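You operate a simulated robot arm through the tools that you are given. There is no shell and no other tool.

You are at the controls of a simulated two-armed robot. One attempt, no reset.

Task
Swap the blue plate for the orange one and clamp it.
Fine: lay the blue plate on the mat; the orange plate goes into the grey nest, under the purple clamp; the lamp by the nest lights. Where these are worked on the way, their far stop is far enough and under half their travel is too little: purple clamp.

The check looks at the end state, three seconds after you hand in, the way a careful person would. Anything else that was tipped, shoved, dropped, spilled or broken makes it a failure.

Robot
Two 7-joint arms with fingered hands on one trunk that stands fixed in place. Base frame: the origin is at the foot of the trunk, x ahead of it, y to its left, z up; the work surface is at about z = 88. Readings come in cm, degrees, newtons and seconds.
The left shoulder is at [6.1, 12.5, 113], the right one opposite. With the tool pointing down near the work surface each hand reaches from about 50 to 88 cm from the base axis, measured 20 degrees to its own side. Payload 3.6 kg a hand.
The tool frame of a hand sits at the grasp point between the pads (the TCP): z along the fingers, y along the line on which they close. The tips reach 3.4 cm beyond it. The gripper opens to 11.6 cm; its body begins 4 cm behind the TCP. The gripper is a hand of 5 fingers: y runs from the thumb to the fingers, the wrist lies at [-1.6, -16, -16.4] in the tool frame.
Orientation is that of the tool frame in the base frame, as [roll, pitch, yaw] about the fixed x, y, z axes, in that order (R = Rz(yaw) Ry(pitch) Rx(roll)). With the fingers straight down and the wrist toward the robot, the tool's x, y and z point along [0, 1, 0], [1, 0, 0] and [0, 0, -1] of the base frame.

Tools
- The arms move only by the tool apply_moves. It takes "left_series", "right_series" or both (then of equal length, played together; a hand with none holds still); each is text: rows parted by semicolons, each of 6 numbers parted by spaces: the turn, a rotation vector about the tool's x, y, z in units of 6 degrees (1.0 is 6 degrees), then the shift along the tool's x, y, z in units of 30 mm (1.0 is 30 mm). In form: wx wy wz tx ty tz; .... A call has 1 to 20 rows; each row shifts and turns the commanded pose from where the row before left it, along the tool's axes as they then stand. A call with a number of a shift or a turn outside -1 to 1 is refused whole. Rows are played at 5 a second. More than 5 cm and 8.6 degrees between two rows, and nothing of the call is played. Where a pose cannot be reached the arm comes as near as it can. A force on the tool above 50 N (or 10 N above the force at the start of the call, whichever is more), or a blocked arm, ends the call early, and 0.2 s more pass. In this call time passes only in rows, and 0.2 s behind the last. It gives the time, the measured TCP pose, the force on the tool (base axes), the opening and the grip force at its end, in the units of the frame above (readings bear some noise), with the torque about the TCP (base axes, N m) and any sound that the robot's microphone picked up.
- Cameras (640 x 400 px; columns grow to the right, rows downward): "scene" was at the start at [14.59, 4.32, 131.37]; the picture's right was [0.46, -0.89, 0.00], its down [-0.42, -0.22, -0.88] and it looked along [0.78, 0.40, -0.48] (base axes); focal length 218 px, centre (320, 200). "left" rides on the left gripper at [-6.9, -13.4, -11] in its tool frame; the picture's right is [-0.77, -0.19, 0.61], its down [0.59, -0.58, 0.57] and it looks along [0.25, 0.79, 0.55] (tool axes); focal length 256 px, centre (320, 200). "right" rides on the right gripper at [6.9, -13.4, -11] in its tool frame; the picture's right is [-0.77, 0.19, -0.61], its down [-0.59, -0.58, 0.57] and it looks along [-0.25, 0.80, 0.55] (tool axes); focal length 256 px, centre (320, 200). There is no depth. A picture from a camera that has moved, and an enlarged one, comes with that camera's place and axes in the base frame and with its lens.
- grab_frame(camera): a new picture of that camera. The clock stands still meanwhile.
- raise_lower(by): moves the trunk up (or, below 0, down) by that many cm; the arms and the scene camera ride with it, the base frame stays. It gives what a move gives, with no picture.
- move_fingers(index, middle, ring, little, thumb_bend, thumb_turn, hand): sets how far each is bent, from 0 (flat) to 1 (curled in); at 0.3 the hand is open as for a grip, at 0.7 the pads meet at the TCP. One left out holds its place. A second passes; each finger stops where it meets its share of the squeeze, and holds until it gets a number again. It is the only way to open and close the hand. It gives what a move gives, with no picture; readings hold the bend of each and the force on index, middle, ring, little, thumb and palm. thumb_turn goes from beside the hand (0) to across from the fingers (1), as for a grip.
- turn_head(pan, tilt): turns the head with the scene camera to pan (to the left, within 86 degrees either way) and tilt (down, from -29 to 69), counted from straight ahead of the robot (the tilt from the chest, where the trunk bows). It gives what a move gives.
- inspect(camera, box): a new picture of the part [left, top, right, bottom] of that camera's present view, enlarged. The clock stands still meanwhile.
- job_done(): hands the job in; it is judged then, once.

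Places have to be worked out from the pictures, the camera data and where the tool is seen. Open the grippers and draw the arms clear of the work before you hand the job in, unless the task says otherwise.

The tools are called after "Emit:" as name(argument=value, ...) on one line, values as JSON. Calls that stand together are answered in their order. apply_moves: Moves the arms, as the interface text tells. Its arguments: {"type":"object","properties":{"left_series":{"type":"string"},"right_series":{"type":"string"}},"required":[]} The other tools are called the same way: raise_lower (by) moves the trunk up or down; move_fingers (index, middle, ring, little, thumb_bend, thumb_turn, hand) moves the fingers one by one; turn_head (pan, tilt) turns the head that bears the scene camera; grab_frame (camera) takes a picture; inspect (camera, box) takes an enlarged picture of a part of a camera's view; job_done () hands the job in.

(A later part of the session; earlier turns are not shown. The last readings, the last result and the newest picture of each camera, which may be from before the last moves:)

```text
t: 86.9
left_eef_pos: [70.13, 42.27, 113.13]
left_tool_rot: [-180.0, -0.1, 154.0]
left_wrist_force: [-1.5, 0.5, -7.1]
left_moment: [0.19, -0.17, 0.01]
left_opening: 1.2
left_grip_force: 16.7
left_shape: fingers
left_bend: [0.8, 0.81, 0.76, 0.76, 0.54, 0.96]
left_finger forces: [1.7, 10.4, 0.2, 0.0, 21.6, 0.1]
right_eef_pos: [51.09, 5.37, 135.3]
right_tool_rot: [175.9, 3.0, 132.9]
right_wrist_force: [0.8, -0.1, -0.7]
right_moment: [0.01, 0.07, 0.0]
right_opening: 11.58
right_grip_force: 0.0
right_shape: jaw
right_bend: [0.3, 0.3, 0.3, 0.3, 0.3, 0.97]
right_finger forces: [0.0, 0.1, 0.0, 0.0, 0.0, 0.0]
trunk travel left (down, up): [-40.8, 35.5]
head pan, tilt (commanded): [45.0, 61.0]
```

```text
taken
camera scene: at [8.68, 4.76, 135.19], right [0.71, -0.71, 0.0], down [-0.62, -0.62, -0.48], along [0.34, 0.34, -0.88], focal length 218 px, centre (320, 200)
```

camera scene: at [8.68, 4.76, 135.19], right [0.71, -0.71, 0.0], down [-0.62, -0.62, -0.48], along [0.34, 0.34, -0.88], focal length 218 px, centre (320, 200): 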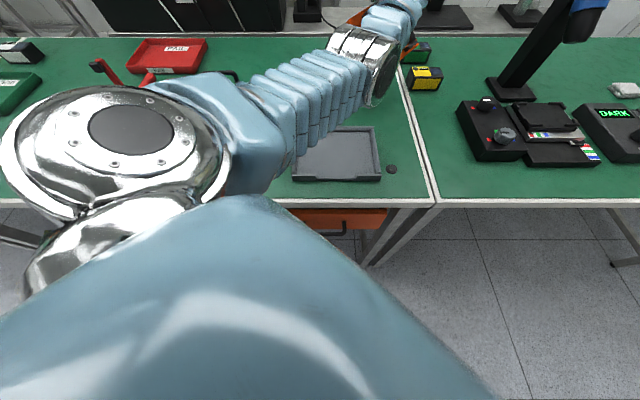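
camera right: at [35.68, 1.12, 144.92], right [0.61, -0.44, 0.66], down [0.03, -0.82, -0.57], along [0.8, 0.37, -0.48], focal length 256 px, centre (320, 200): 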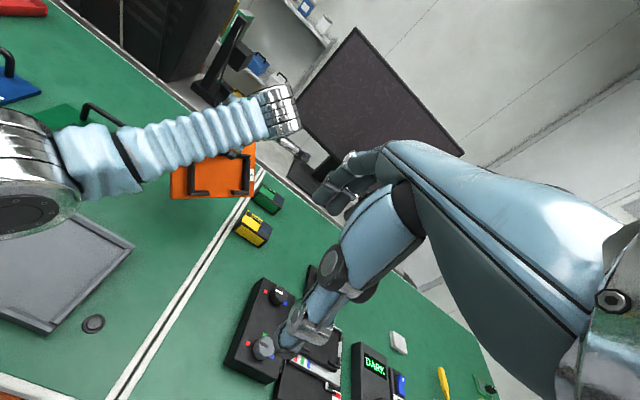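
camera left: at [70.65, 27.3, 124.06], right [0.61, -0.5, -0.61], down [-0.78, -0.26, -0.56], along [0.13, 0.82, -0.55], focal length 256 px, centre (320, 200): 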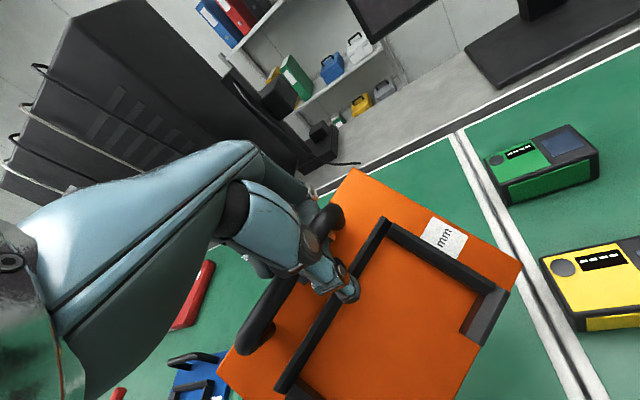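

The plate is held rigidly now (its view in the wrist camera did not change). I zoom in to work out its exact attitude in the hand.

Emit:
inspect(camera="left", box=[180, 140, 560, 400])

Emit:
inspect(camera="right", box=[120, 80, 300, 230])

```text
1.54 times, centred on (370, 270) of left
camera zoom: at [70.65, 27.3, 124.06], right [0.61, -0.5, -0.61], down [-0.78, -0.26, -0.56], along [0.13, 0.82, -0.55], focal length 394 px, centre (243, 92)
```

zoom: 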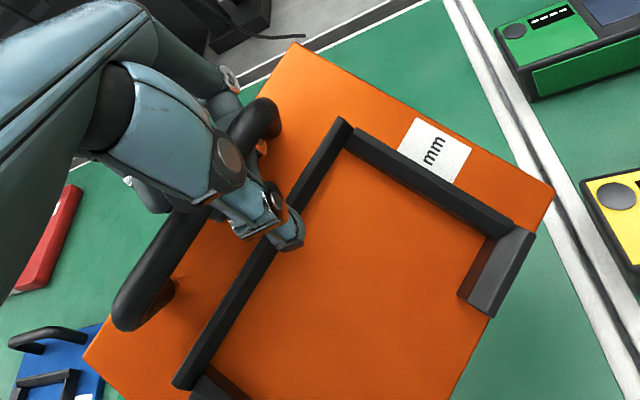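

```text
2.67 times, centred on (210, 155) of right
camera zoom: at [35.68, 1.12, 144.92], right [0.61, -0.44, 0.66], down [0.03, -0.82, -0.57], along [0.8, 0.37, -0.48], focal length 683 px, centre (613, 320)
```

zoom: 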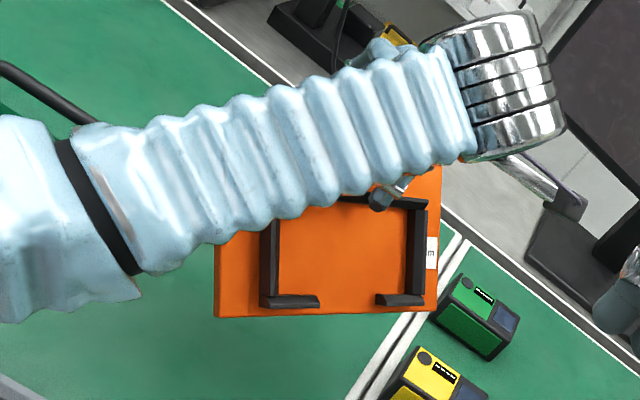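

The plate hangs about 41 degrees nose-down, level side-to-side, turned about 50 degrees relative to the bench. I squeeze the thumb harder to stiffen the hold before re-orienting.

Emit:
move_fingers(hand="left", thumb_bend=0.75)

Emit:
inspect(camera="left", box=[180, 140, 560, 400])

```text
t: 87.9
left_eef_pos: [70.18, 42.15, 113.03]
left_tool_rot: [179.9, -0.1, 153.9]
left_wrist_force: [-0.5, 0.2, -6.2]
left_moment: [0.24, -0.14, -0.02]
left_opening: 0.99
left_grip_force: 6.3
left_shape: fingers
left_bend: [0.8, 0.81, 0.76, 0.76, 0.6, 0.96]
left_finger forces: [4.0, 9.8, 0.0, 0.0, 0.1, 0.1]
right_eef_pos: [51.23, 5.24, 135.25]
right_tool_rot: [176.0, 3.0, 132.8]
right_wrist_force: [-0.7, 0.8, -0.1]
right_moment: [0.01, -0.01, 0.01]
right_opening: 11.59
right_grip_force: 0.0
right_shape: jaw
right_bend: [0.3, 0.3, 0.3, 0.3, 0.3, 0.97]
right_finger forces: [0.0, 0.1, 0.0, 0.0, 0.1, 0.0]
trunk travel left (down, up): [-40.8, 35.5]
head pan, tilt (commanded): [45.0, 61.0]
```

```text
1.54 times, centred on (370, 270) of left
camera zoom: at [70.68, 27.31, 124.02], right [0.61, -0.51, -0.61], down [-0.78, -0.26, -0.56], along [0.13, 0.82, -0.55], focal length 394 px, centre (243, 92)
```

zoom: 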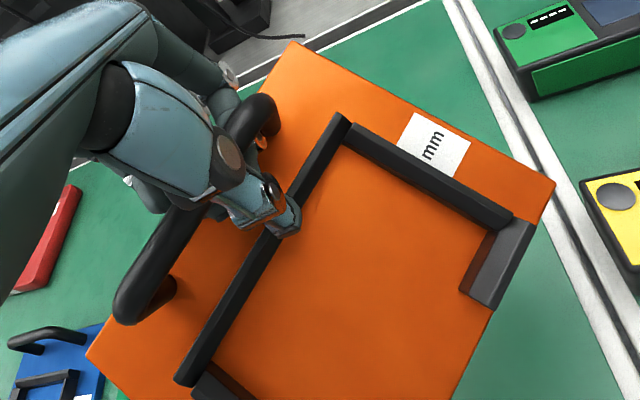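

The plate hangs securely from index and middle. I turn the hand clockwise by about 50 degrees, slowly, to square the plate with the bench.

Emit:
apply_moves(left_series="0 0 0.3 0 -0.2 0; 0 0 0.6 0 -0.2 0; 0 0 0.7 0 -0.2 0; 0 0 0.7 0 -0.2 0; 0 0 0.7 0 -0.2 0; 0 0 0.7 0 -0.2 0; 0 0 0.7 0 -0.2 0; 0 0 0.7 0 -0.2 0; 0 0 0.7 0 -0.2 0; 0 0 0.7 0 -0.2 0; 0 0 0.7 0 -0.2 0; 0 0 0.7 0 -0.2 0; 0 0 0.4 0 -0.2 0")

Emit:
grab_frame(camera="left")

Emit:
grab_frame(camera="right")

Emit:
grab_frame(camera="scene")

```text
t: 90.7
left_eef_pos: [64.39, 37.26, 113.06]
left_tool_rot: [180.0, -0.2, 104.2]
left_wrist_force: [-0.4, 0.1, 0.5]
left_moment: [0.03, -0.24, -0.01]
left_opening: 0.96
left_grip_force: 16.7
left_shape: fingers
left_bend: [0.8, 0.81, 0.76, 0.76, 0.6, 0.96]
left_finger forces: [3.1, 9.4, 0.0, 0.0, 21.3, 0.0]
right_eef_pos: [51.16, 5.21, 135.29]
right_tool_rot: [175.9, 3.1, 132.9]
right_wrist_force: [-0.2, -0.1, 0.3]
right_moment: [0.0, -0.01, -0.01]
right_opening: 11.58
right_grip_force: 0.1
right_shape: jaw
right_bend: [0.3, 0.3, 0.3, 0.3, 0.3, 0.97]
right_finger forces: [0.0, 0.1, 0.0, 0.0, 0.0, 0.1]
trunk travel left (down, up): [-40.8, 35.5]
head pan, tilt (commanded): [45.0, 61.0]
```

```text
taken
camera left: at [53.27, 27.43, 124.12], right [0.01, -0.79, -0.61], down [-0.7, 0.43, -0.56], along [0.71, 0.43, -0.55], focal length 256 px, centre (320, 200)
```

left: 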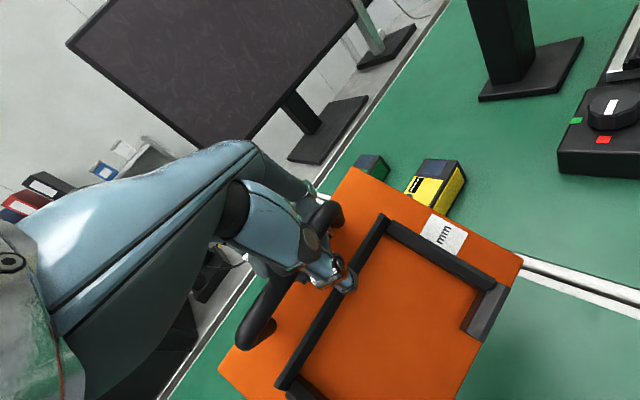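

```text
taken
camera right: at [35.68, 1.16, 144.91], right [0.61, -0.44, 0.66], down [0.03, -0.82, -0.57], along [0.8, 0.37, -0.48], focal length 256 px, centre (320, 200)
```

right: 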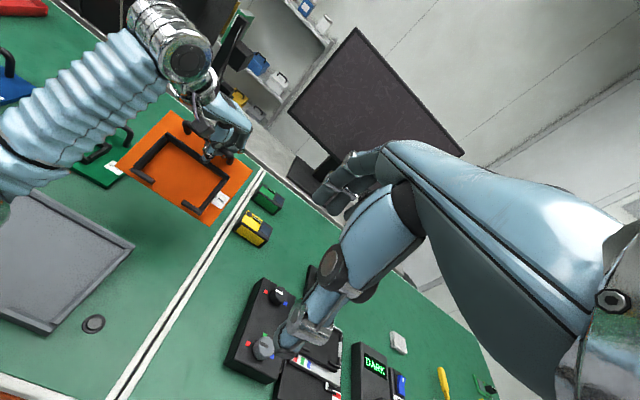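

```text
taken
camera scene: at [8.68, 4.79, 135.19], right [0.71, -0.71, 0.0], down [-0.62, -0.62, -0.48], along [0.34, 0.34, -0.88], focal length 218 px, centre (320, 200)
```

scene: 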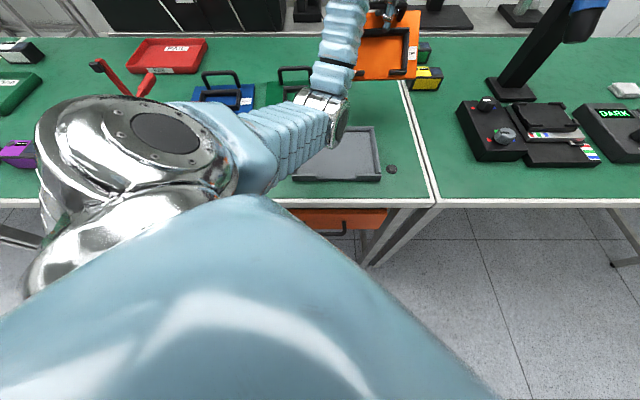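

The plate is now square to the bench and nest. I carry it over the nest at a safe height before levelling it.

Emit:
apply_moves(left_series="0 0 0 0.0277 -0.3 -0.15; 0 0 0 0.0277 -0.5 -0.15; 0 0 0 0.0277 -0.6 -0.15; 0 0 0 0.0277 -0.65 -0.15; 0 0 0 0.0277 -0.65 -0.1; 0 0 0 0.0277 -0.65 -0.1; 0 0 0 0.0277 -0.65 -0.1; 0 0 0 0.0277 -0.65 -0.1; 0 0 0 0.0277 -0.6 0; 0 0 0 0.0277 -0.4 0; 0 0 0 0 -0.19 0")

Emit:
grab_frame(camera="left")

Emit:
grab_frame(camera="right")

Emit:
grab_frame(camera="scene")

```text
t: 93.1
left_eef_pos: [47.38, 33.75, 116.13]
left_tool_rot: [180.0, -0.1, 104.1]
left_wrist_force: [0.0, -0.2, -6.2]
left_moment: [0.01, -0.26, 0.03]
left_opening: 0.95
left_grip_force: 15.7
left_shape: fingers
left_bend: [0.8, 0.81, 0.76, 0.76, 0.6, 0.97]
left_finger forces: [2.8, 9.0, 0.5, 0.1, 18.8, 0.1]
right_eef_pos: [51.03, 5.27, 135.3]
right_tool_rot: [175.8, 3.1, 132.9]
right_wrist_force: [-0.5, 0.2, -0.2]
right_moment: [-0.02, -0.04, -0.03]
right_opening: 11.59
right_grip_force: 0.0
right_shape: jaw
right_bend: [0.3, 0.3, 0.3, 0.3, 0.3, 0.97]
right_finger forces: [0.1, 0.0, 0.0, 0.1, 0.0, 0.0]
trunk travel left (down, up): [-40.8, 35.5]
head pan, tilt (commanded): [45.0, 61.0]
```

```text
taken
camera left: at [36.11, 23.87, 127.11], right [0.01, -0.79, -0.61], down [-0.7, 0.43, -0.56], along [0.71, 0.43, -0.55], focal length 256 px, centre (320, 200)
```

left: 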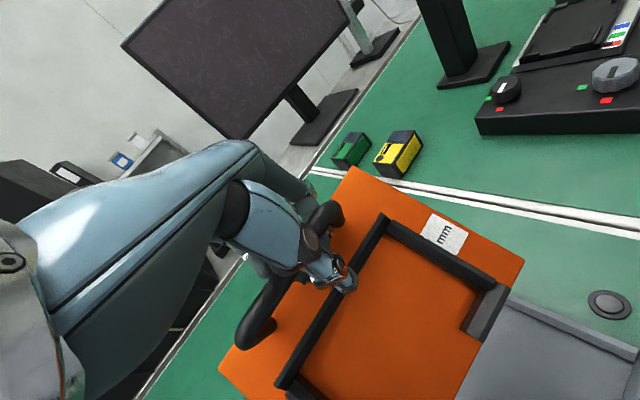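

```text
taken
camera right: at [35.67, 1.15, 144.92], right [0.61, -0.44, 0.66], down [0.03, -0.82, -0.57], along [0.8, 0.37, -0.48], focal length 256 px, centre (320, 200)
```

right: 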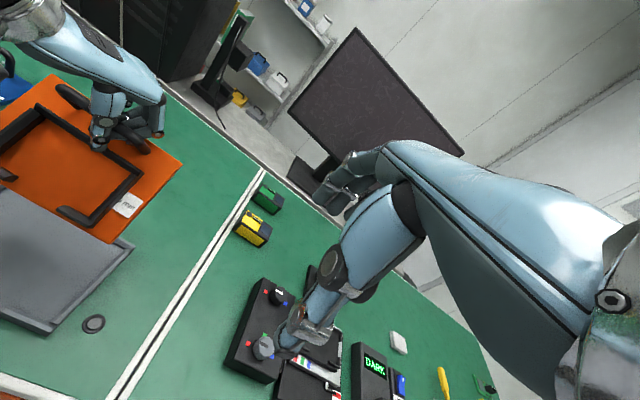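

```text
taken
camera scene: at [8.66, 4.79, 135.19], right [0.71, -0.71, 0.0], down [-0.62, -0.62, -0.48], along [0.34, 0.34, -0.88], focal length 218 px, centre (320, 200)
```

scene: 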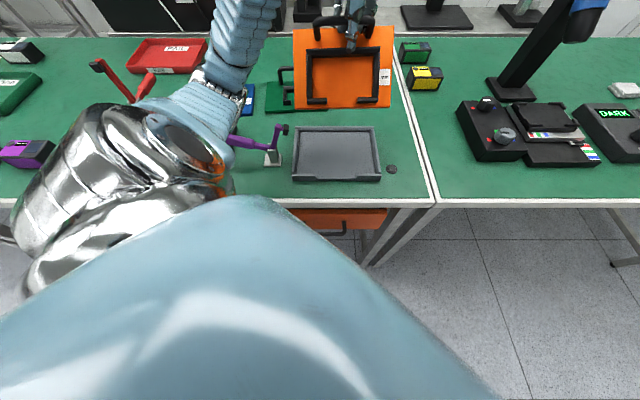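

Now the scene camera sees both the held plate and the nest well. I zoom in to measure the plate's attitude.

Emit:
inspect(camera="scene", box=[260, 0, 420, 120])

Emit:
inspect(camera="scene", box=[220, 100, 420, 220])

```text
3.33 times, centred on (340, 60) of scene
camera zoom: at [8.66, 4.79, 135.19], right [0.71, -0.71, 0.0], down [-0.62, -0.62, -0.48], along [0.34, 0.34, -0.88], focal length 728 px, centre (253, 667)
```

zoom: 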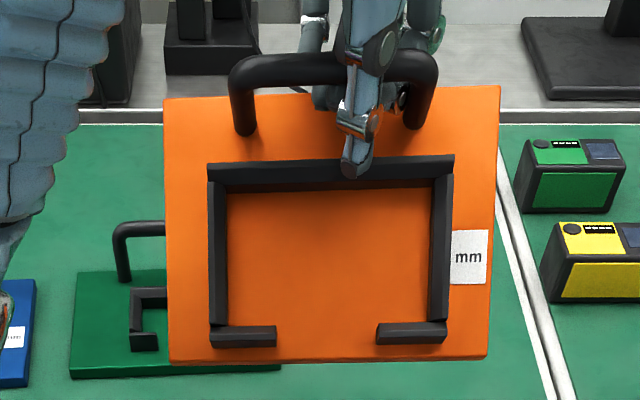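

```text
3.20 times, centred on (320, 160) of scene
camera zoom: at [8.66, 4.79, 135.19], right [0.71, -0.71, 0.0], down [-0.62, -0.62, -0.48], along [0.34, 0.34, -0.88], focal length 698 px, centre (320, 328)
```

zoom: 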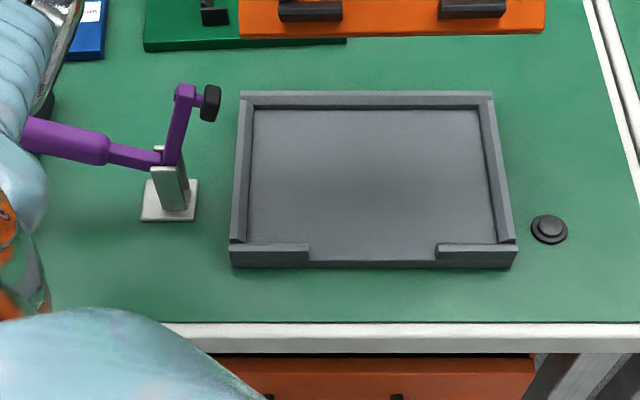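

The plate is 39 degrees nose-down, only about 1 degree off in roll and yaw. I begin levelling it by tilting the hand about the plate's long axis, in steps, watching if the plate follows.

Emit:
apply_moves(left_series="0.4 -0.237 0.006 0 0 0; 0.573 -0.34 0.009 0 0 0; 0.573 -0.34 0.009 0 0 0; 0.573 -0.34 0.009 0 0 0; 0.573 -0.34 0.009 0 0 0")

Emit:
inspect(camera="scene", box=[240, 0, 420, 200])

Emit:
grab_frame(camera="left")

```text
t: 94.3
left_eef_pos: [47.26, 33.76, 116.25]
left_tool_rot: [-163.6, 9.5, 105.3]
left_wrist_force: [0.8, 1.2, -7.9]
left_moment: [0.14, -0.34, 0.03]
left_opening: 0.96
left_grip_force: 7.5
left_shape: fingers
left_bend: [0.8, 0.81, 0.76, 0.76, 0.6, 0.97]
left_finger forces: [2.4, 10.2, 3.3, 0.0, 0.0, 0.0]
right_eef_pos: [51.11, 5.24, 135.35]
right_tool_rot: [176.0, 3.0, 133.0]
right_wrist_force: [-0.3, 0.1, -0.2]
right_moment: [0.01, 0.05, 0.03]
right_opening: 11.58
right_grip_force: 0.1
right_shape: jaw
right_bend: [0.3, 0.3, 0.3, 0.3, 0.3, 0.97]
right_finger forces: [0.0, 0.0, 0.0, 0.0, 0.1, 0.0]
trunk travel left (down, up): [-40.8, 35.5]
head pan, tilt (commanded): [45.0, 61.0]
```

```text
2.00 times, centred on (330, 100) of scene
camera zoom: at [8.67, 4.8, 135.19], right [0.71, -0.71, 0.0], down [-0.62, -0.62, -0.48], along [0.34, 0.34, -0.88], focal length 437 px, centre (300, 400)
```

zoom: 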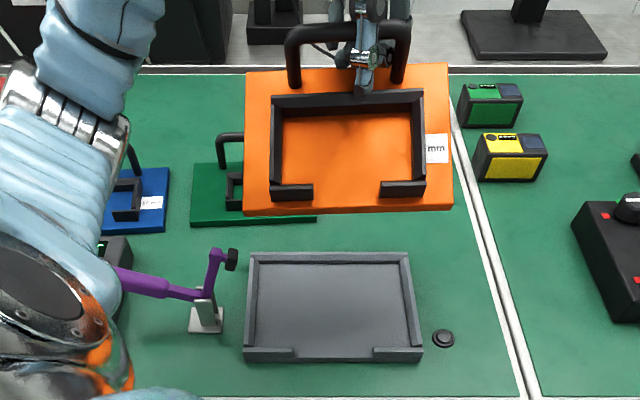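

```text
taken
camera left: at [39.18, 27.06, 131.41], right [-0.12, -0.91, -0.4], down [-0.82, 0.31, -0.47], along [0.55, 0.28, -0.79], focal length 256 px, centre (320, 200)
```

left: 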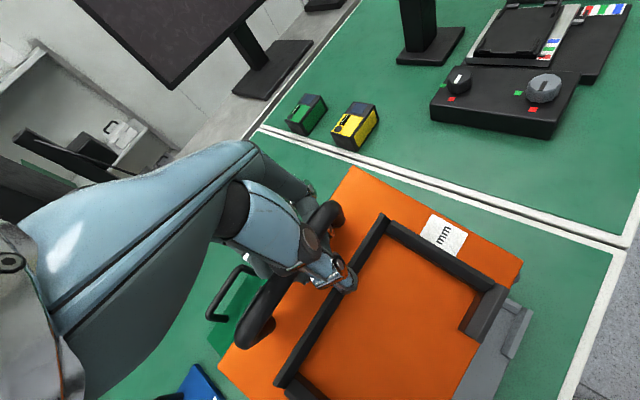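

The plate follows the hand rigidly. I tilt the remaining 20 degrees.

Emit:
apply_moves(left_series="0.5 -0.297 0.008 0 0 0; 0.573 -0.34 0.009 0 0 0; 0.573 -0.34 0.009 0 0 0; 0.573 -0.34 0.009 0 0 0; 0.573 -0.34 0.009 0 0 0")

Emit:
inspect(camera="scene", box=[240, 0, 420, 200])

Emit:
grab_frame(camera="left")

Emit:
grab_frame(camera="scene")

```text
t: 95.5
left_eef_pos: [47.34, 33.77, 116.27]
left_tool_rot: [-145.8, 18.5, 109.3]
left_wrist_force: [0.3, -1.2, -6.9]
left_moment: [0.21, -0.4, 0.06]
left_opening: 0.95
left_grip_force: 9.6
left_shape: fingers
left_bend: [0.8, 0.81, 0.76, 0.76, 0.6, 0.97]
left_finger forces: [2.1, 10.5, 5.9, 0.0, 0.1, 0.0]
right_eef_pos: [51.08, 5.33, 135.23]
right_tool_rot: [176.0, 3.0, 132.9]
right_wrist_force: [0.1, 0.1, 0.5]
right_moment: [0.0, 0.02, 0.02]
right_opening: 11.56
right_grip_force: 0.1
right_shape: jaw
right_bend: [0.3, 0.3, 0.3, 0.3, 0.3, 0.97]
right_finger forces: [0.0, 0.1, 0.0, 0.0, 0.0, 0.0]
trunk travel left (down, up): [-40.8, 35.5]
head pan, tilt (commanded): [45.0, 61.0]
```

```text
2.00 times, centred on (330, 100) of scene
camera zoom: at [8.68, 4.8, 135.19], right [0.71, -0.71, 0.0], down [-0.62, -0.62, -0.48], along [0.34, 0.34, -0.88], focal length 437 px, centre (300, 400)
```

zoom: 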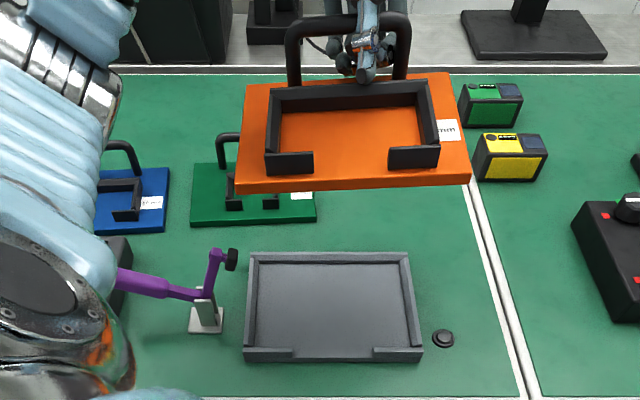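

```text
taken
camera left: at [43.27, 31.1, 134.09], right [-0.19, -0.97, -0.14], down [-0.92, 0.22, -0.32], along [0.34, 0.06, -0.94], focal length 256 px, centre (320, 200)
```

left: 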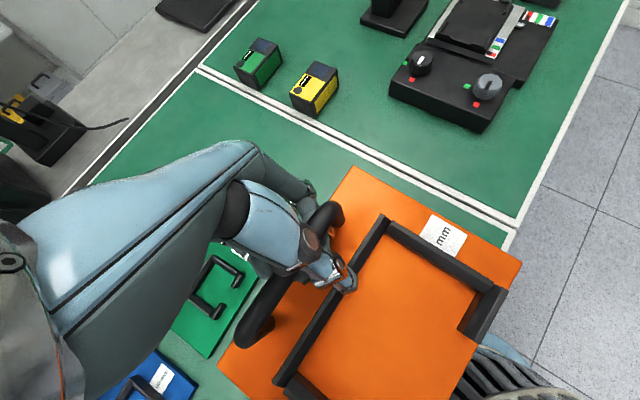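

```text
taken
camera scene: at [8.68, 4.8, 135.19], right [0.71, -0.71, 0.0], down [-0.62, -0.62, -0.48], along [0.34, 0.34, -0.88], focal length 218 px, centre (320, 200)
```

scene: 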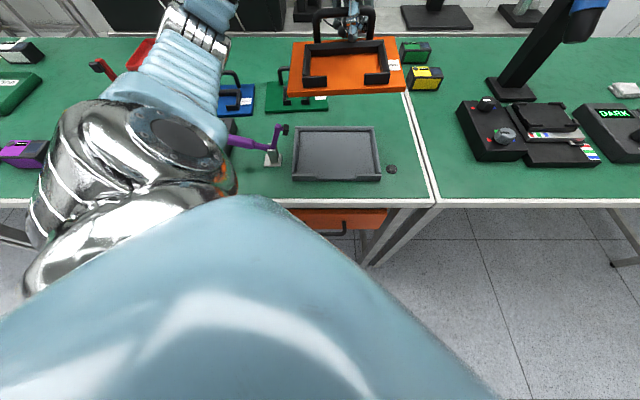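

The plate is level now and still rigid in the hand. I zoom in to measure its position, yaw and level precisely against the nest.

Emit:
inspect(camera="scene", box=[280, 0, 420, 105])

Emit:
inspect(camera="left", box=[180, 140, 560, 400])

Emit:
grab_frame(camera="right")

```text
3.81 times, centred on (350, 52) of scene
camera zoom: at [8.68, 4.8, 135.19], right [0.71, -0.71, 0.0], down [-0.62, -0.62, -0.48], along [0.34, 0.34, -0.88], focal length 832 px, centre (206, 762)
```

zoom: 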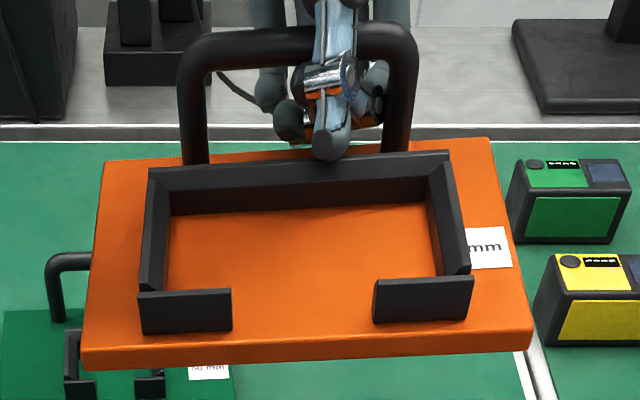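

```text
1.54 times, centred on (370, 270) of left
camera zoom: at [43.27, 31.1, 134.09], right [-0.19, -0.97, -0.14], down [-0.92, 0.22, -0.32], along [0.34, 0.06, -0.94], focal length 394 px, centre (243, 92)
```

zoom: 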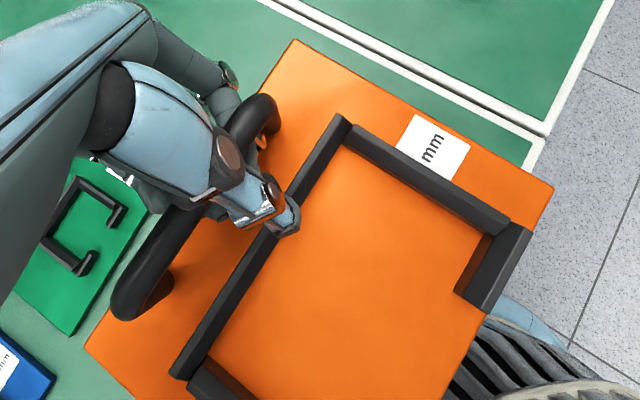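

```text
taken
camera right: at [35.69, 1.17, 144.91], right [0.61, -0.44, 0.66], down [0.03, -0.82, -0.57], along [0.8, 0.37, -0.48], focal length 256 px, centre (320, 200)
```

right: 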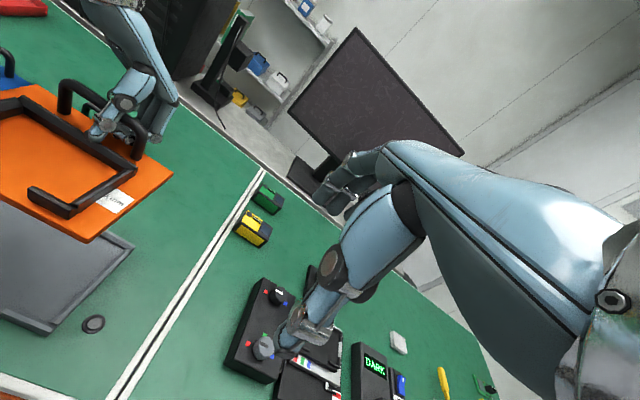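

Level within about 2–3 degrees and almost centred over the nest. To keep the elbow well above the clamp while lowering, I raise the trunk 10 cm first.

Emit:
raise_lower(by=10)

Emit:
grab_frame(camera="scene")

```text
t: 96.8
left_eef_pos: [47.41, 33.69, 126.21]
left_tool_rot: [-145.8, 18.5, 109.4]
left_wrist_force: [-0.3, 0.5, -6.2]
left_moment: [0.19, -0.43, -0.02]
left_opening: 0.92
left_grip_force: 8.9
left_shape: fingers
left_bend: [0.8, 0.81, 0.76, 0.76, 0.6, 0.97]
left_finger forces: [2.1, 10.4, 5.9, 0.0, 0.0, 0.0]
right_eef_pos: [51.1, 5.3, 145.2]
right_tool_rot: [175.9, 3.0, 132.9]
right_wrist_force: [0.0, -0.3, -0.1]
right_moment: [0.02, 0.0, 0.01]
right_opening: 11.59
right_grip_force: 0.0
right_shape: jaw
right_bend: [0.3, 0.3, 0.3, 0.3, 0.3, 0.97]
right_finger forces: [0.1, 0.1, 0.1, 0.0, 0.0, 0.0]
trunk travel left (down, up): [-50.8, 25.5]
head pan, tilt (commanded): [45.0, 61.0]
```

```text
taken
camera scene: at [6.81, 4.8, 145.26], right [0.71, -0.71, 0.0], down [-0.62, -0.62, -0.48], along [0.34, 0.34, -0.88], focal length 218 px, centre (320, 200)
```

scene: 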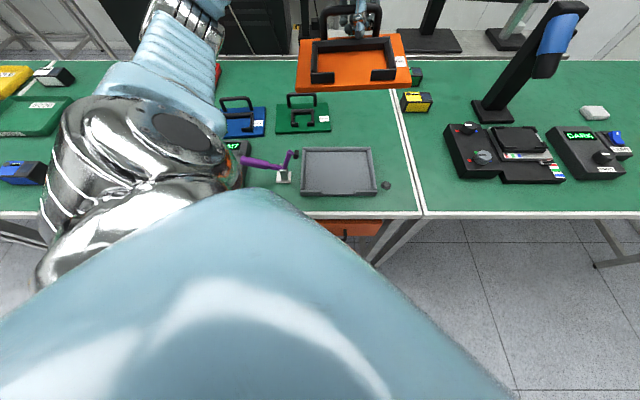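

Now I lower the plate 22 cm toward the nest, with a small correction of -0.25 cm sideways and -0.6 cm toward me.

Emit:
apply_moves(left_series="0 0 0 0.2106 0.3394 0.5343; 0 0 0 0.2106 0.3394 0.5343; 0 0 0 0.2106 0.3394 0.5343; 0 0 0 0.2106 0.3394 0.5343; 0 0 0 0.2106 0.3394 0.5343; 0 0 0 0.2106 0.3394 0.5343; 0 0 0 0.2106 0.3394 0.5343; 0 0 0 0.2106 0.3394 0.5343; 0 0 0 0.2106 0.3394 0.5343; 0 0 0 0.2106 0.3394 0.5343; 0 0 0 0.2106 0.3394 0.5343")

Emit:
grab_frame(camera="scene")

Emit:
inspect(camera="scene", box=[240, 90, 420, 220])

Emit:
grab_frame(camera="left")

```text
t: 99.2
left_eef_pos: [47.04, 33.65, 104.09]
left_tool_rot: [-145.9, 18.5, 109.4]
left_wrist_force: [-0.2, -0.1, -7.7]
left_moment: [0.2, -0.4, -0.02]
left_opening: 0.95
left_grip_force: 9.4
left_shape: fingers
left_bend: [0.8, 0.81, 0.76, 0.76, 0.6, 0.97]
left_finger forces: [1.7, 10.1, 6.1, 0.0, 0.0, 0.1]
right_eef_pos: [51.13, 5.32, 145.2]
right_tool_rot: [176.0, 3.0, 132.9]
right_wrist_force: [0.8, -0.1, -0.1]
right_moment: [0.0, 0.01, -0.03]
right_opening: 11.61
right_grip_force: 0.0
right_shape: jaw
right_bend: [0.3, 0.3, 0.3, 0.3, 0.3, 0.97]
right_finger forces: [0.0, 0.0, 0.0, 0.1, 0.0, 0.0]
trunk travel left (down, up): [-50.8, 25.5]
head pan, tilt (commanded): [45.0, 61.0]
```

```text
taken
camera scene: at [6.79, 4.81, 145.27], right [0.71, -0.71, 0.0], down [-0.62, -0.62, -0.48], along [0.34, 0.34, -0.88], focal length 218 px, centre (320, 200)
```

scene: 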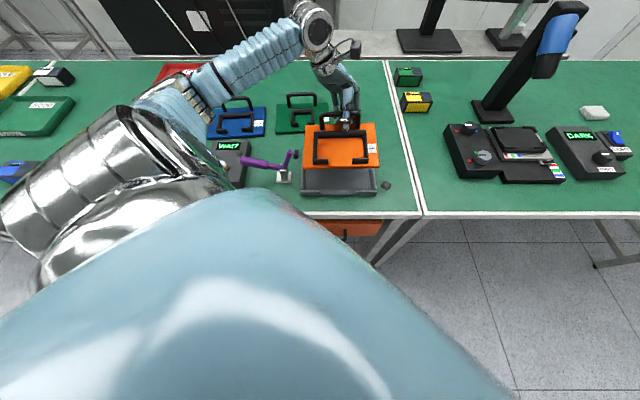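

```text
3.08 times, centred on (330, 155) of scene
camera zoom: at [6.79, 4.81, 145.27], right [0.71, -0.71, 0.0], down [-0.62, -0.62, -0.48], along [0.34, 0.34, -0.88], focal length 672 px, centre (289, 338)
```

zoom: 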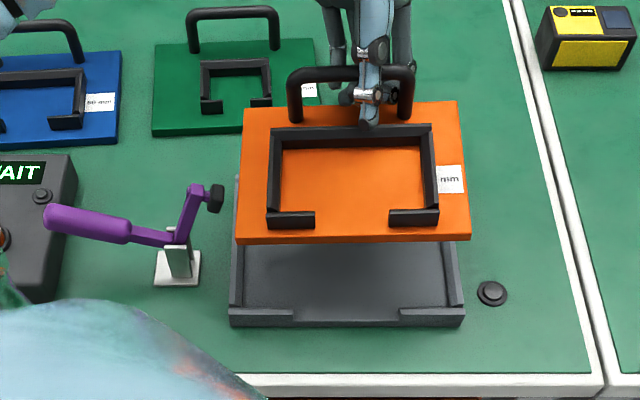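

```text
taken
camera left: at [42.76, 30.97, 122.03], right [-0.18, -0.97, -0.14], down [-0.92, 0.22, -0.32], along [0.35, 0.07, -0.94], focal length 256 px, centre (320, 200)
```

left: 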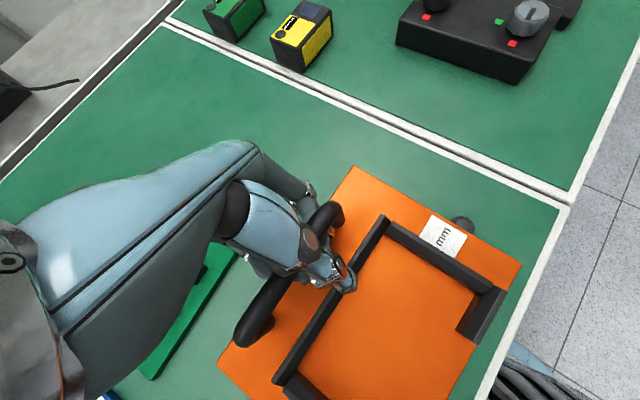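

The plate hovers about 9 cm above the nest and nearly matches it. I zoom more closely to refine roll, pitch and yaw.

Emit:
inspect(camera="scene", box=[295, 118, 391, 178])

Emit:
inspect(camera="scene", box=[290, 160, 400, 205])

Emit:
grab_frame(camera="right")

```text
6.67 times, centred on (343, 148) of scene
camera zoom: at [6.79, 4.81, 145.27], right [0.71, -0.71, 0.0], down [-0.62, -0.62, -0.48], along [0.34, 0.34, -0.88], focal length 1455 px, centre (167, 547)
```

zoom: 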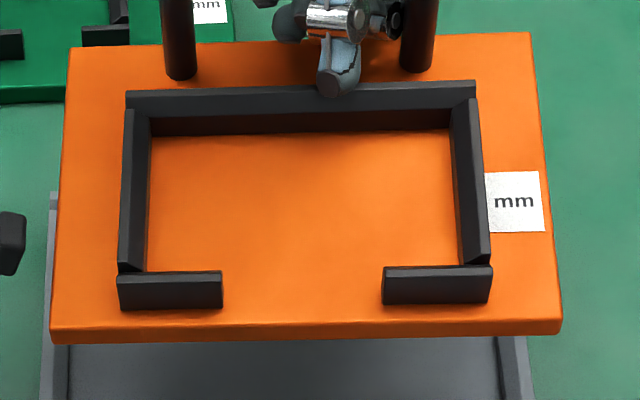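

```text
5.82 times, centred on (345, 182) of scene
camera zoom: at [6.79, 4.81, 145.27], right [0.71, -0.71, 0.0], down [-0.62, -0.62, -0.48], along [0.34, 0.34, -0.88], focal length 1270 px, centre (174, 302)
```

zoom: 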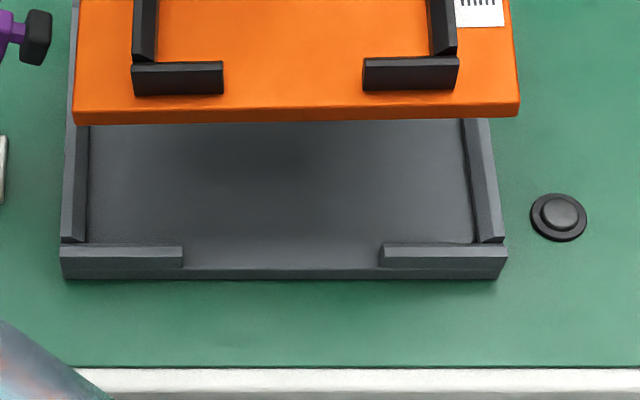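

```text
taken
camera right: at [35.68, 1.18, 154.91], right [0.61, -0.44, 0.66], down [0.03, -0.82, -0.57], along [0.8, 0.37, -0.48], focal length 256 px, centre (320, 200)
```

right: 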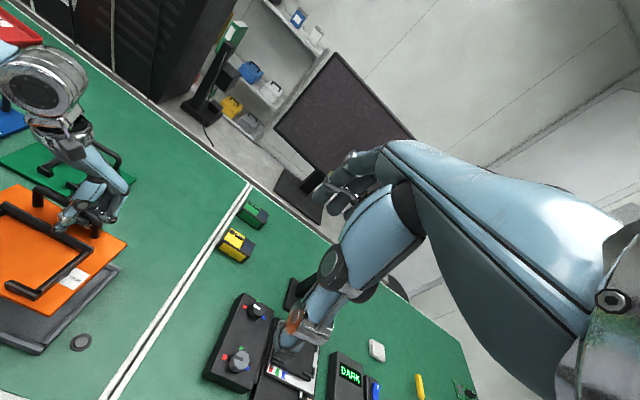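

I estimate about 2 degrees roll (right high), 2.5 degrees nose-down and 1 degree yaw. I correct these, shift 0.35 cm toward me and lower 6.5 cm.

Emit:
apply_moves(left_series="0.3745 -0.0305 -0.322 0 0 0; 0 0 0 0.152 0.292 0.432; 0 0 0 0.152 0.292 0.432; 0 0 0 0.152 0.292 0.432; 0 0 0 0.152 0.292 0.432")

Emit:
inspect(camera="scene", box=[290, 125, 400, 205])

Emit:
grab_frame(camera="left")

Emit:
grab_frame(camera="scene")

```text
t: 100.4
left_eef_pos: [46.69, 33.24, 97.53]
left_tool_rot: [-143.0, 17.6, 111.2]
left_wrist_force: [1.3, 0.2, -6.6]
left_moment: [0.18, -0.43, -0.03]
left_opening: 0.91
left_grip_force: 9.5
left_shape: fingers
left_bend: [0.8, 0.81, 0.76, 0.76, 0.6, 0.97]
left_finger forces: [1.8, 10.5, 6.3, 0.0, 0.0, 0.0]
right_eef_pos: [51.18, 5.26, 145.13]
right_tool_rot: [176.0, 2.9, 133.0]
right_wrist_force: [0.5, 1.0, -0.5]
right_moment: [0.0, 0.03, 0.02]
right_opening: 11.6
right_grip_force: 0.0
right_shape: jaw
right_bend: [0.3, 0.3, 0.3, 0.3, 0.3, 0.97]
right_finger forces: [0.0, 0.1, 0.0, 0.0, 0.0, 0.1]
trunk travel left (down, up): [-50.8, 25.5]
head pan, tilt (commanded): [45.0, 61.0]
```

```text
5.00 times, centred on (345, 165) of scene
camera zoom: at [6.8, 4.8, 145.27], right [0.71, -0.71, 0.0], down [-0.62, -0.62, -0.48], along [0.34, 0.34, -0.88], focal length 1092 px, centre (195, 375)
```

zoom: 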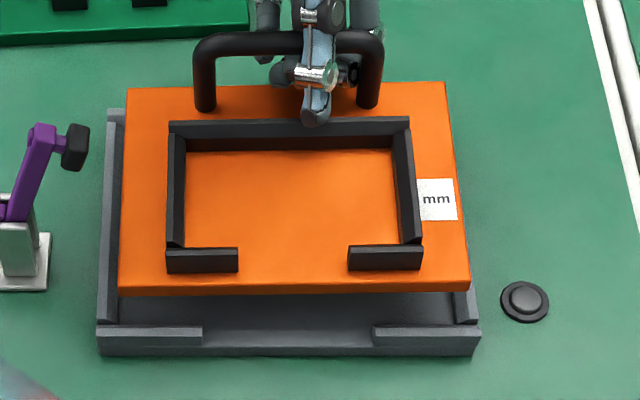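

```text
taken
camera left: at [43.46, 30.49, 115.6], right [-0.18, -0.98, -0.13], down [-0.94, 0.21, -0.28], along [0.3, 0.07, -0.95], focal length 256 px, centre (320, 200)
```

left: 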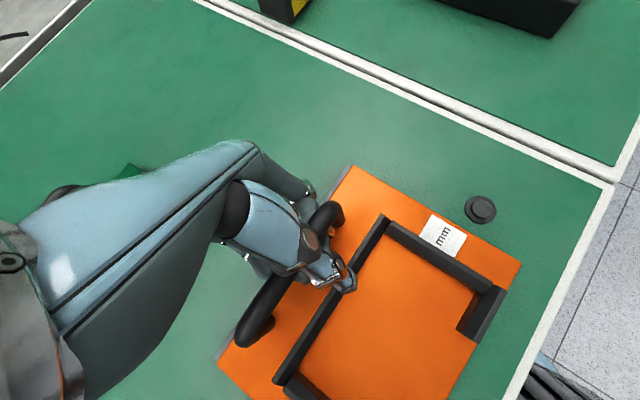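

```text
taken
camera scene: at [6.8, 4.8, 145.27], right [0.71, -0.71, 0.0], down [-0.62, -0.62, -0.48], along [0.34, 0.34, -0.88], focal length 218 px, centre (320, 200)
```

scene: 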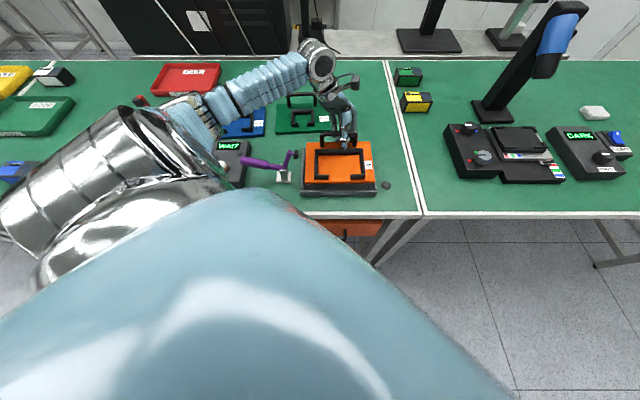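

Good alignment. I lower 2 cm more, to just above the walls, and compare the edges directly.

Emit:
apply_moves(left_series="0 0 0 0.1 0.19 0.254; 0 0 0 0.1 0.19 0.254")

Emit:
inspect(camera="scene", box=[290, 130, 400, 205])

Emit:
inspect(camera="right", box=[0, 140, 150, 380])

Emit:
inspect(camera="left", box=[200, 140, 560, 400])

```text
t: 101.0
left_eef_pos: [46.62, 33.16, 95.55]
left_tool_rot: [-143.1, 17.5, 111.2]
left_wrist_force: [-1.1, -0.2, -7.4]
left_moment: [0.2, -0.42, -0.02]
left_opening: 0.92
left_grip_force: 9.0
left_shape: fingers
left_bend: [0.8, 0.81, 0.76, 0.76, 0.6, 0.97]
left_finger forces: [1.7, 10.5, 6.3, 0.0, 0.0, 0.1]
right_eef_pos: [51.17, 5.17, 145.23]
right_tool_rot: [176.0, 3.0, 132.9]
right_wrist_force: [0.0, 0.4, 0.5]
right_moment: [0.01, 0.0, -0.01]
right_opening: 11.58
right_grip_force: 0.0
right_shape: jaw
right_bend: [0.3, 0.3, 0.3, 0.3, 0.3, 0.97]
right_finger forces: [0.1, 0.1, 0.1, 0.0, 0.0, 0.1]
trunk travel left (down, up): [-50.8, 25.5]
head pan, tilt (commanded): [45.0, 61.0]
```

```text
5.33 times, centred on (345, 168) of scene
camera zoom: at [6.79, 4.79, 145.27], right [0.71, -0.71, 0.0], down [-0.62, -0.62, -0.48], along [0.34, 0.34, -0.88], focal length 1164 px, centre (187, 373)
```

zoom: 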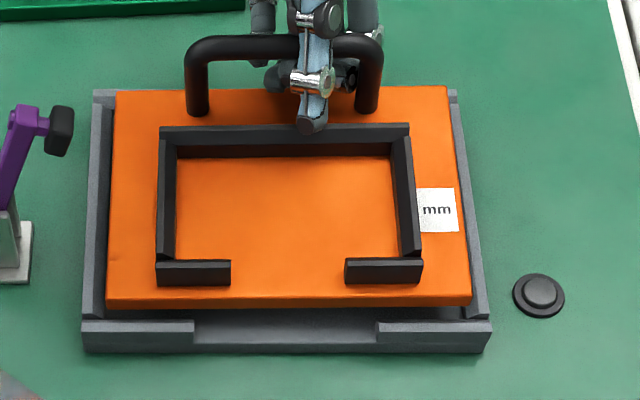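

```text
1.67 times, centred on (75, 260) of right
camera zoom: at [35.68, 1.16, 154.91], right [0.61, -0.44, 0.66], down [0.03, -0.82, -0.57], along [0.8, 0.37, -0.48], focal length 427 px, centre (728, 100)
```

zoom: 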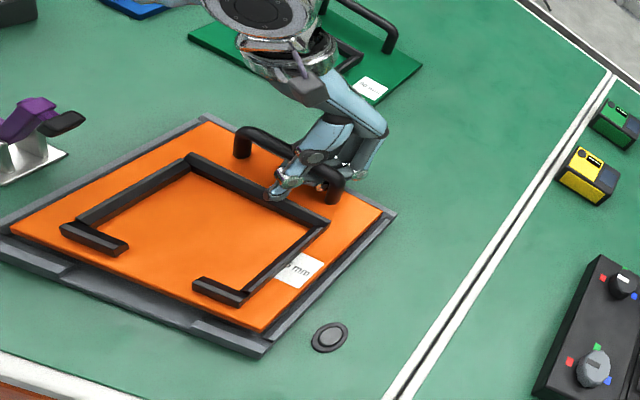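

```text
1.54 times, centred on (380, 270) of left
camera zoom: at [43.42, 30.43, 113.59], right [-0.18, -0.98, -0.13], down [-0.94, 0.21, -0.28], along [0.3, 0.07, -0.95], focal length 394 px, centre (228, 92)
```

zoom: 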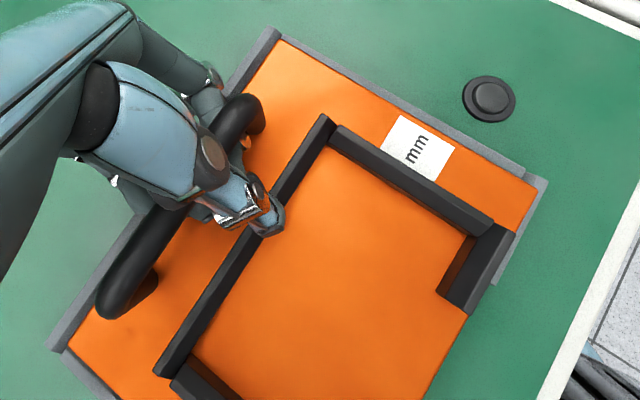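

The plate sits right over the nest with even margins all round. I lower it gently into the nest, watching the load.

Emit:
apply_moves(left_series="0 0 0 0.045 0.086 0.114; 0 0 0 0.045 0.086 0.114; 0 0 0 0.045 0.086 0.114")

Emit:
inspect(camera="scene", box=[290, 130, 400, 205])

Emit:
inspect(camera="right", box=[0, 180, 120, 330])

```text
t: 101.8
left_eef_pos: [46.63, 33.3, 94.21]
left_tool_rot: [-143.2, 17.5, 111.1]
left_wrist_force: [0.2, -0.2, -7.6]
left_moment: [0.19, -0.39, 0.0]
left_opening: 0.94
left_grip_force: 8.8
left_shape: fingers
left_bend: [0.8, 0.81, 0.76, 0.76, 0.6, 0.97]
left_finger forces: [1.8, 10.2, 5.9, 0.0, 0.1, 0.0]
right_eef_pos: [51.16, 5.21, 145.3]
right_tool_rot: [175.8, 2.9, 132.9]
right_wrist_force: [0.8, -0.3, -0.4]
right_moment: [-0.04, -0.01, 0.01]
right_opening: 11.59
right_grip_force: 0.0
right_shape: jaw
right_bend: [0.3, 0.3, 0.3, 0.3, 0.3, 0.97]
right_finger forces: [0.1, 0.1, 0.0, 0.1, 0.0, 0.0]
trunk travel left (down, up): [-50.8, 25.5]
head pan, tilt (commanded): [45.0, 61.0]
```

```text
5.33 times, centred on (345, 168) of scene
camera zoom: at [6.78, 4.78, 145.27], right [0.71, -0.71, 0.0], down [-0.62, -0.62, -0.48], along [0.34, 0.34, -0.88], focal length 1164 px, centre (187, 373)
```

zoom: 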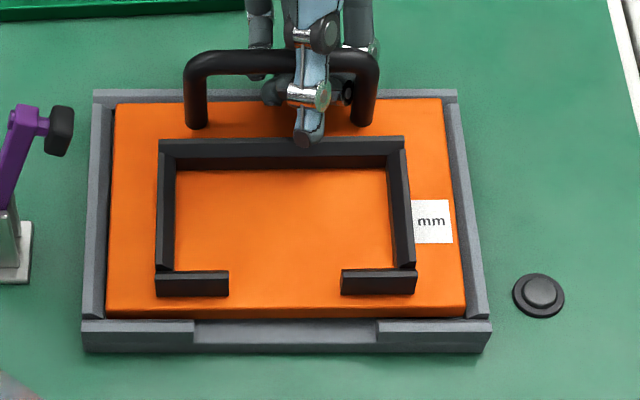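

```text
2.67 times, centred on (60, 255) of right
camera zoom: at [35.67, 1.15, 154.92], right [0.61, -0.44, 0.66], down [0.03, -0.82, -0.57], along [0.8, 0.37, -0.48], focal length 683 px, centre (1013, 53)
```

zoom: 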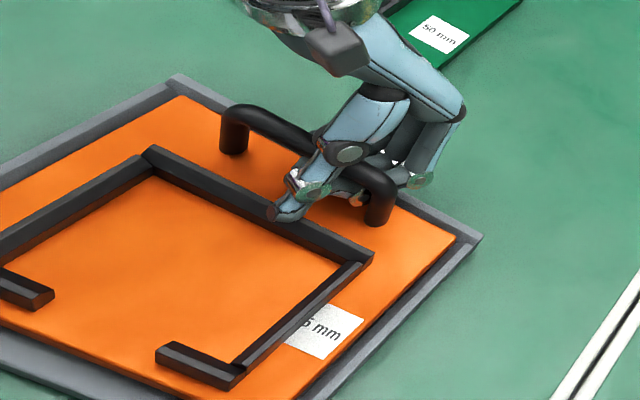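

It is dropping between the walls, just slightly left of centre. I shift 0.15 cm right and lower in small steps until the load comes off.

Emit:
apply_moves(left_series="0 0 0 -0.0436 0.0245 0; 0 0 0 0.0402 0.0766 0.1017; 0 0 0 0.0402 0.0766 0.1017")

Emit:
inspect(camera="scene", box=[290, 130, 400, 205])

Emit:
inspect(camera="left", box=[200, 140, 560, 400])

```text
t: 102.6
left_eef_pos: [46.73, 33.19, 93.8]
left_tool_rot: [-143.6, 17.6, 111.0]
left_wrist_force: [0.5, 5.6, 17.9]
left_moment: [0.41, -0.18, -0.07]
left_opening: 0.98
left_grip_force: 23.4
left_shape: fingers
left_bend: [0.81, 0.81, 0.77, 0.76, 0.6, 0.97]
left_finger forces: [3.5, 7.6, 14.5, 0.0, 21.1, 0.1]
right_eef_pos: [50.87, 5.12, 145.4]
right_tool_rot: [175.8, 3.1, 132.8]
right_wrist_force: [-0.1, -1.0, 0.1]
right_moment: [0.06, -0.01, 0.02]
right_opening: 11.59
right_grip_force: 0.1
right_shape: jaw
right_bend: [0.3, 0.3, 0.3, 0.3, 0.3, 0.97]
right_finger forces: [0.0, 0.0, 0.0, 0.0, 0.0, 0.0]
trunk travel left (down, up): [-50.8, 25.5]
head pan, tilt (commanded): [45.0, 61.0]
```

```text
5.33 times, centred on (345, 168) of scene
camera zoom: at [6.57, 4.73, 145.32], right [0.71, -0.71, 0.0], down [-0.62, -0.62, -0.49], along [0.34, 0.34, -0.87], focal length 1164 px, centre (187, 373)
```

zoom: 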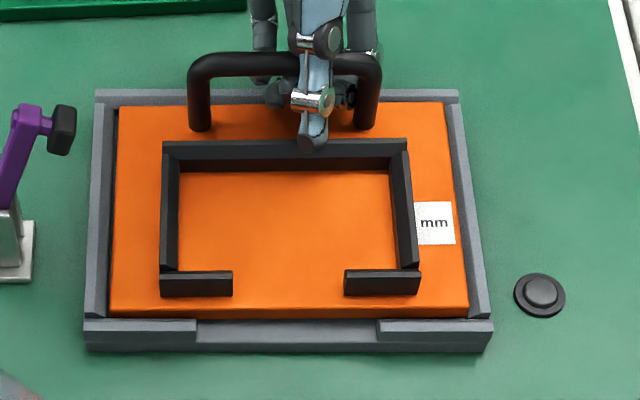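

```text
1.54 times, centred on (380, 270) of left
camera zoom: at [43.41, 30.43, 111.91], right [-0.17, -0.98, -0.13], down [-0.94, 0.2, -0.29], along [0.31, 0.07, -0.95], focal length 394 px, centre (228, 92)
```

zoom: 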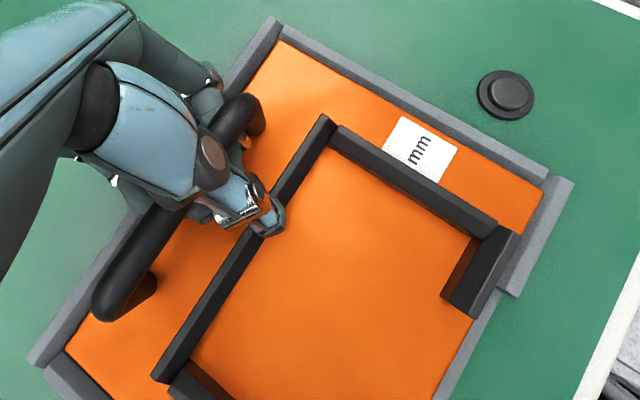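

The plate is down in the nest (18 N upward on the hand, walls visible all round). I first open the thumb, which presses on the bracket, and stop the finger squeeze.

Emit:
move_fingers(hand="left", thumb_bend=0.3, index=0.76, middle=0.76, ring=0.74, little=0.74)

Emit:
inspect(camera="scene", box=[290, 130, 400, 205])

Emit:
inspect(camera="right", box=[0, 180, 120, 330])

```text
t: 103.6
left_eef_pos: [46.45, 33.29, 93.91]
left_tool_rot: [-143.6, 17.6, 111.0]
left_wrist_force: [-2.1, 19.0, 38.1]
left_moment: [0.56, -0.18, -0.08]
left_opening: 4.01
left_grip_force: 25.5
left_shape: fingers
left_bend: [0.77, 0.78, 0.75, 0.74, 0.3, 0.97]
left_finger forces: [18.4, 11.1, 20.7, 0.1, 0.0, 0.1]
right_eef_pos: [50.82, 5.15, 145.47]
right_tool_rot: [175.9, 3.1, 132.9]
right_wrist_force: [0.3, -0.1, 0.1]
right_moment: [0.01, 0.03, 0.01]
right_opening: 11.59
right_grip_force: 0.0
right_shape: jaw
right_bend: [0.3, 0.3, 0.3, 0.3, 0.3, 0.97]
right_finger forces: [0.0, 0.0, 0.0, 0.1, 0.0, 0.1]
trunk travel left (down, up): [-50.8, 25.5]
head pan, tilt (commanded): [45.0, 61.0]
```

```text
5.33 times, centred on (345, 168) of scene
camera zoom: at [6.34, 4.83, 145.31], right [0.71, -0.71, 0.0], down [-0.62, -0.62, -0.49], along [0.34, 0.34, -0.87], focal length 1164 px, centre (187, 373)
```

zoom: 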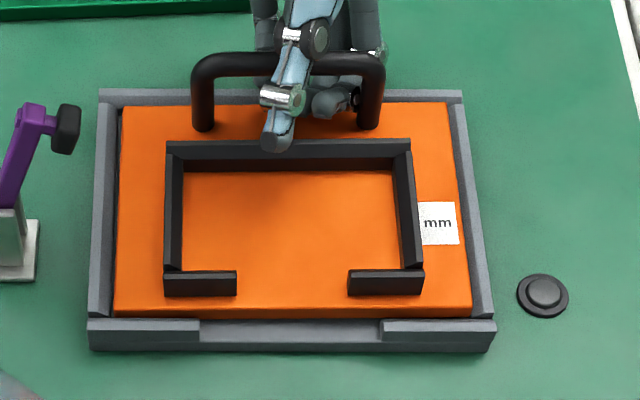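

```text
2.67 times, centred on (60, 255) of right
camera zoom: at [35.22, 1.14, 155.05], right [0.6, -0.44, 0.66], down [0.03, -0.82, -0.57], along [0.8, 0.37, -0.48], focal length 683 px, centre (1013, 53)
```

zoom: 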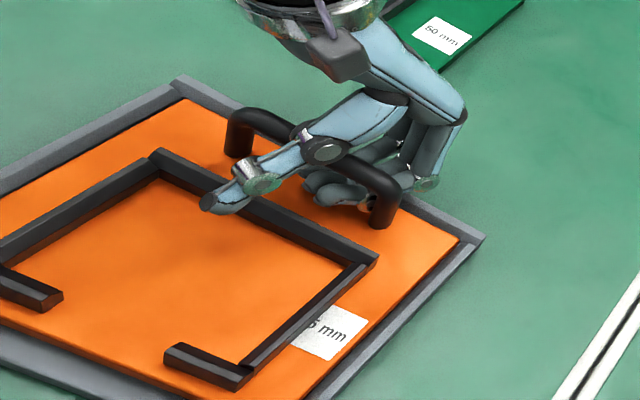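

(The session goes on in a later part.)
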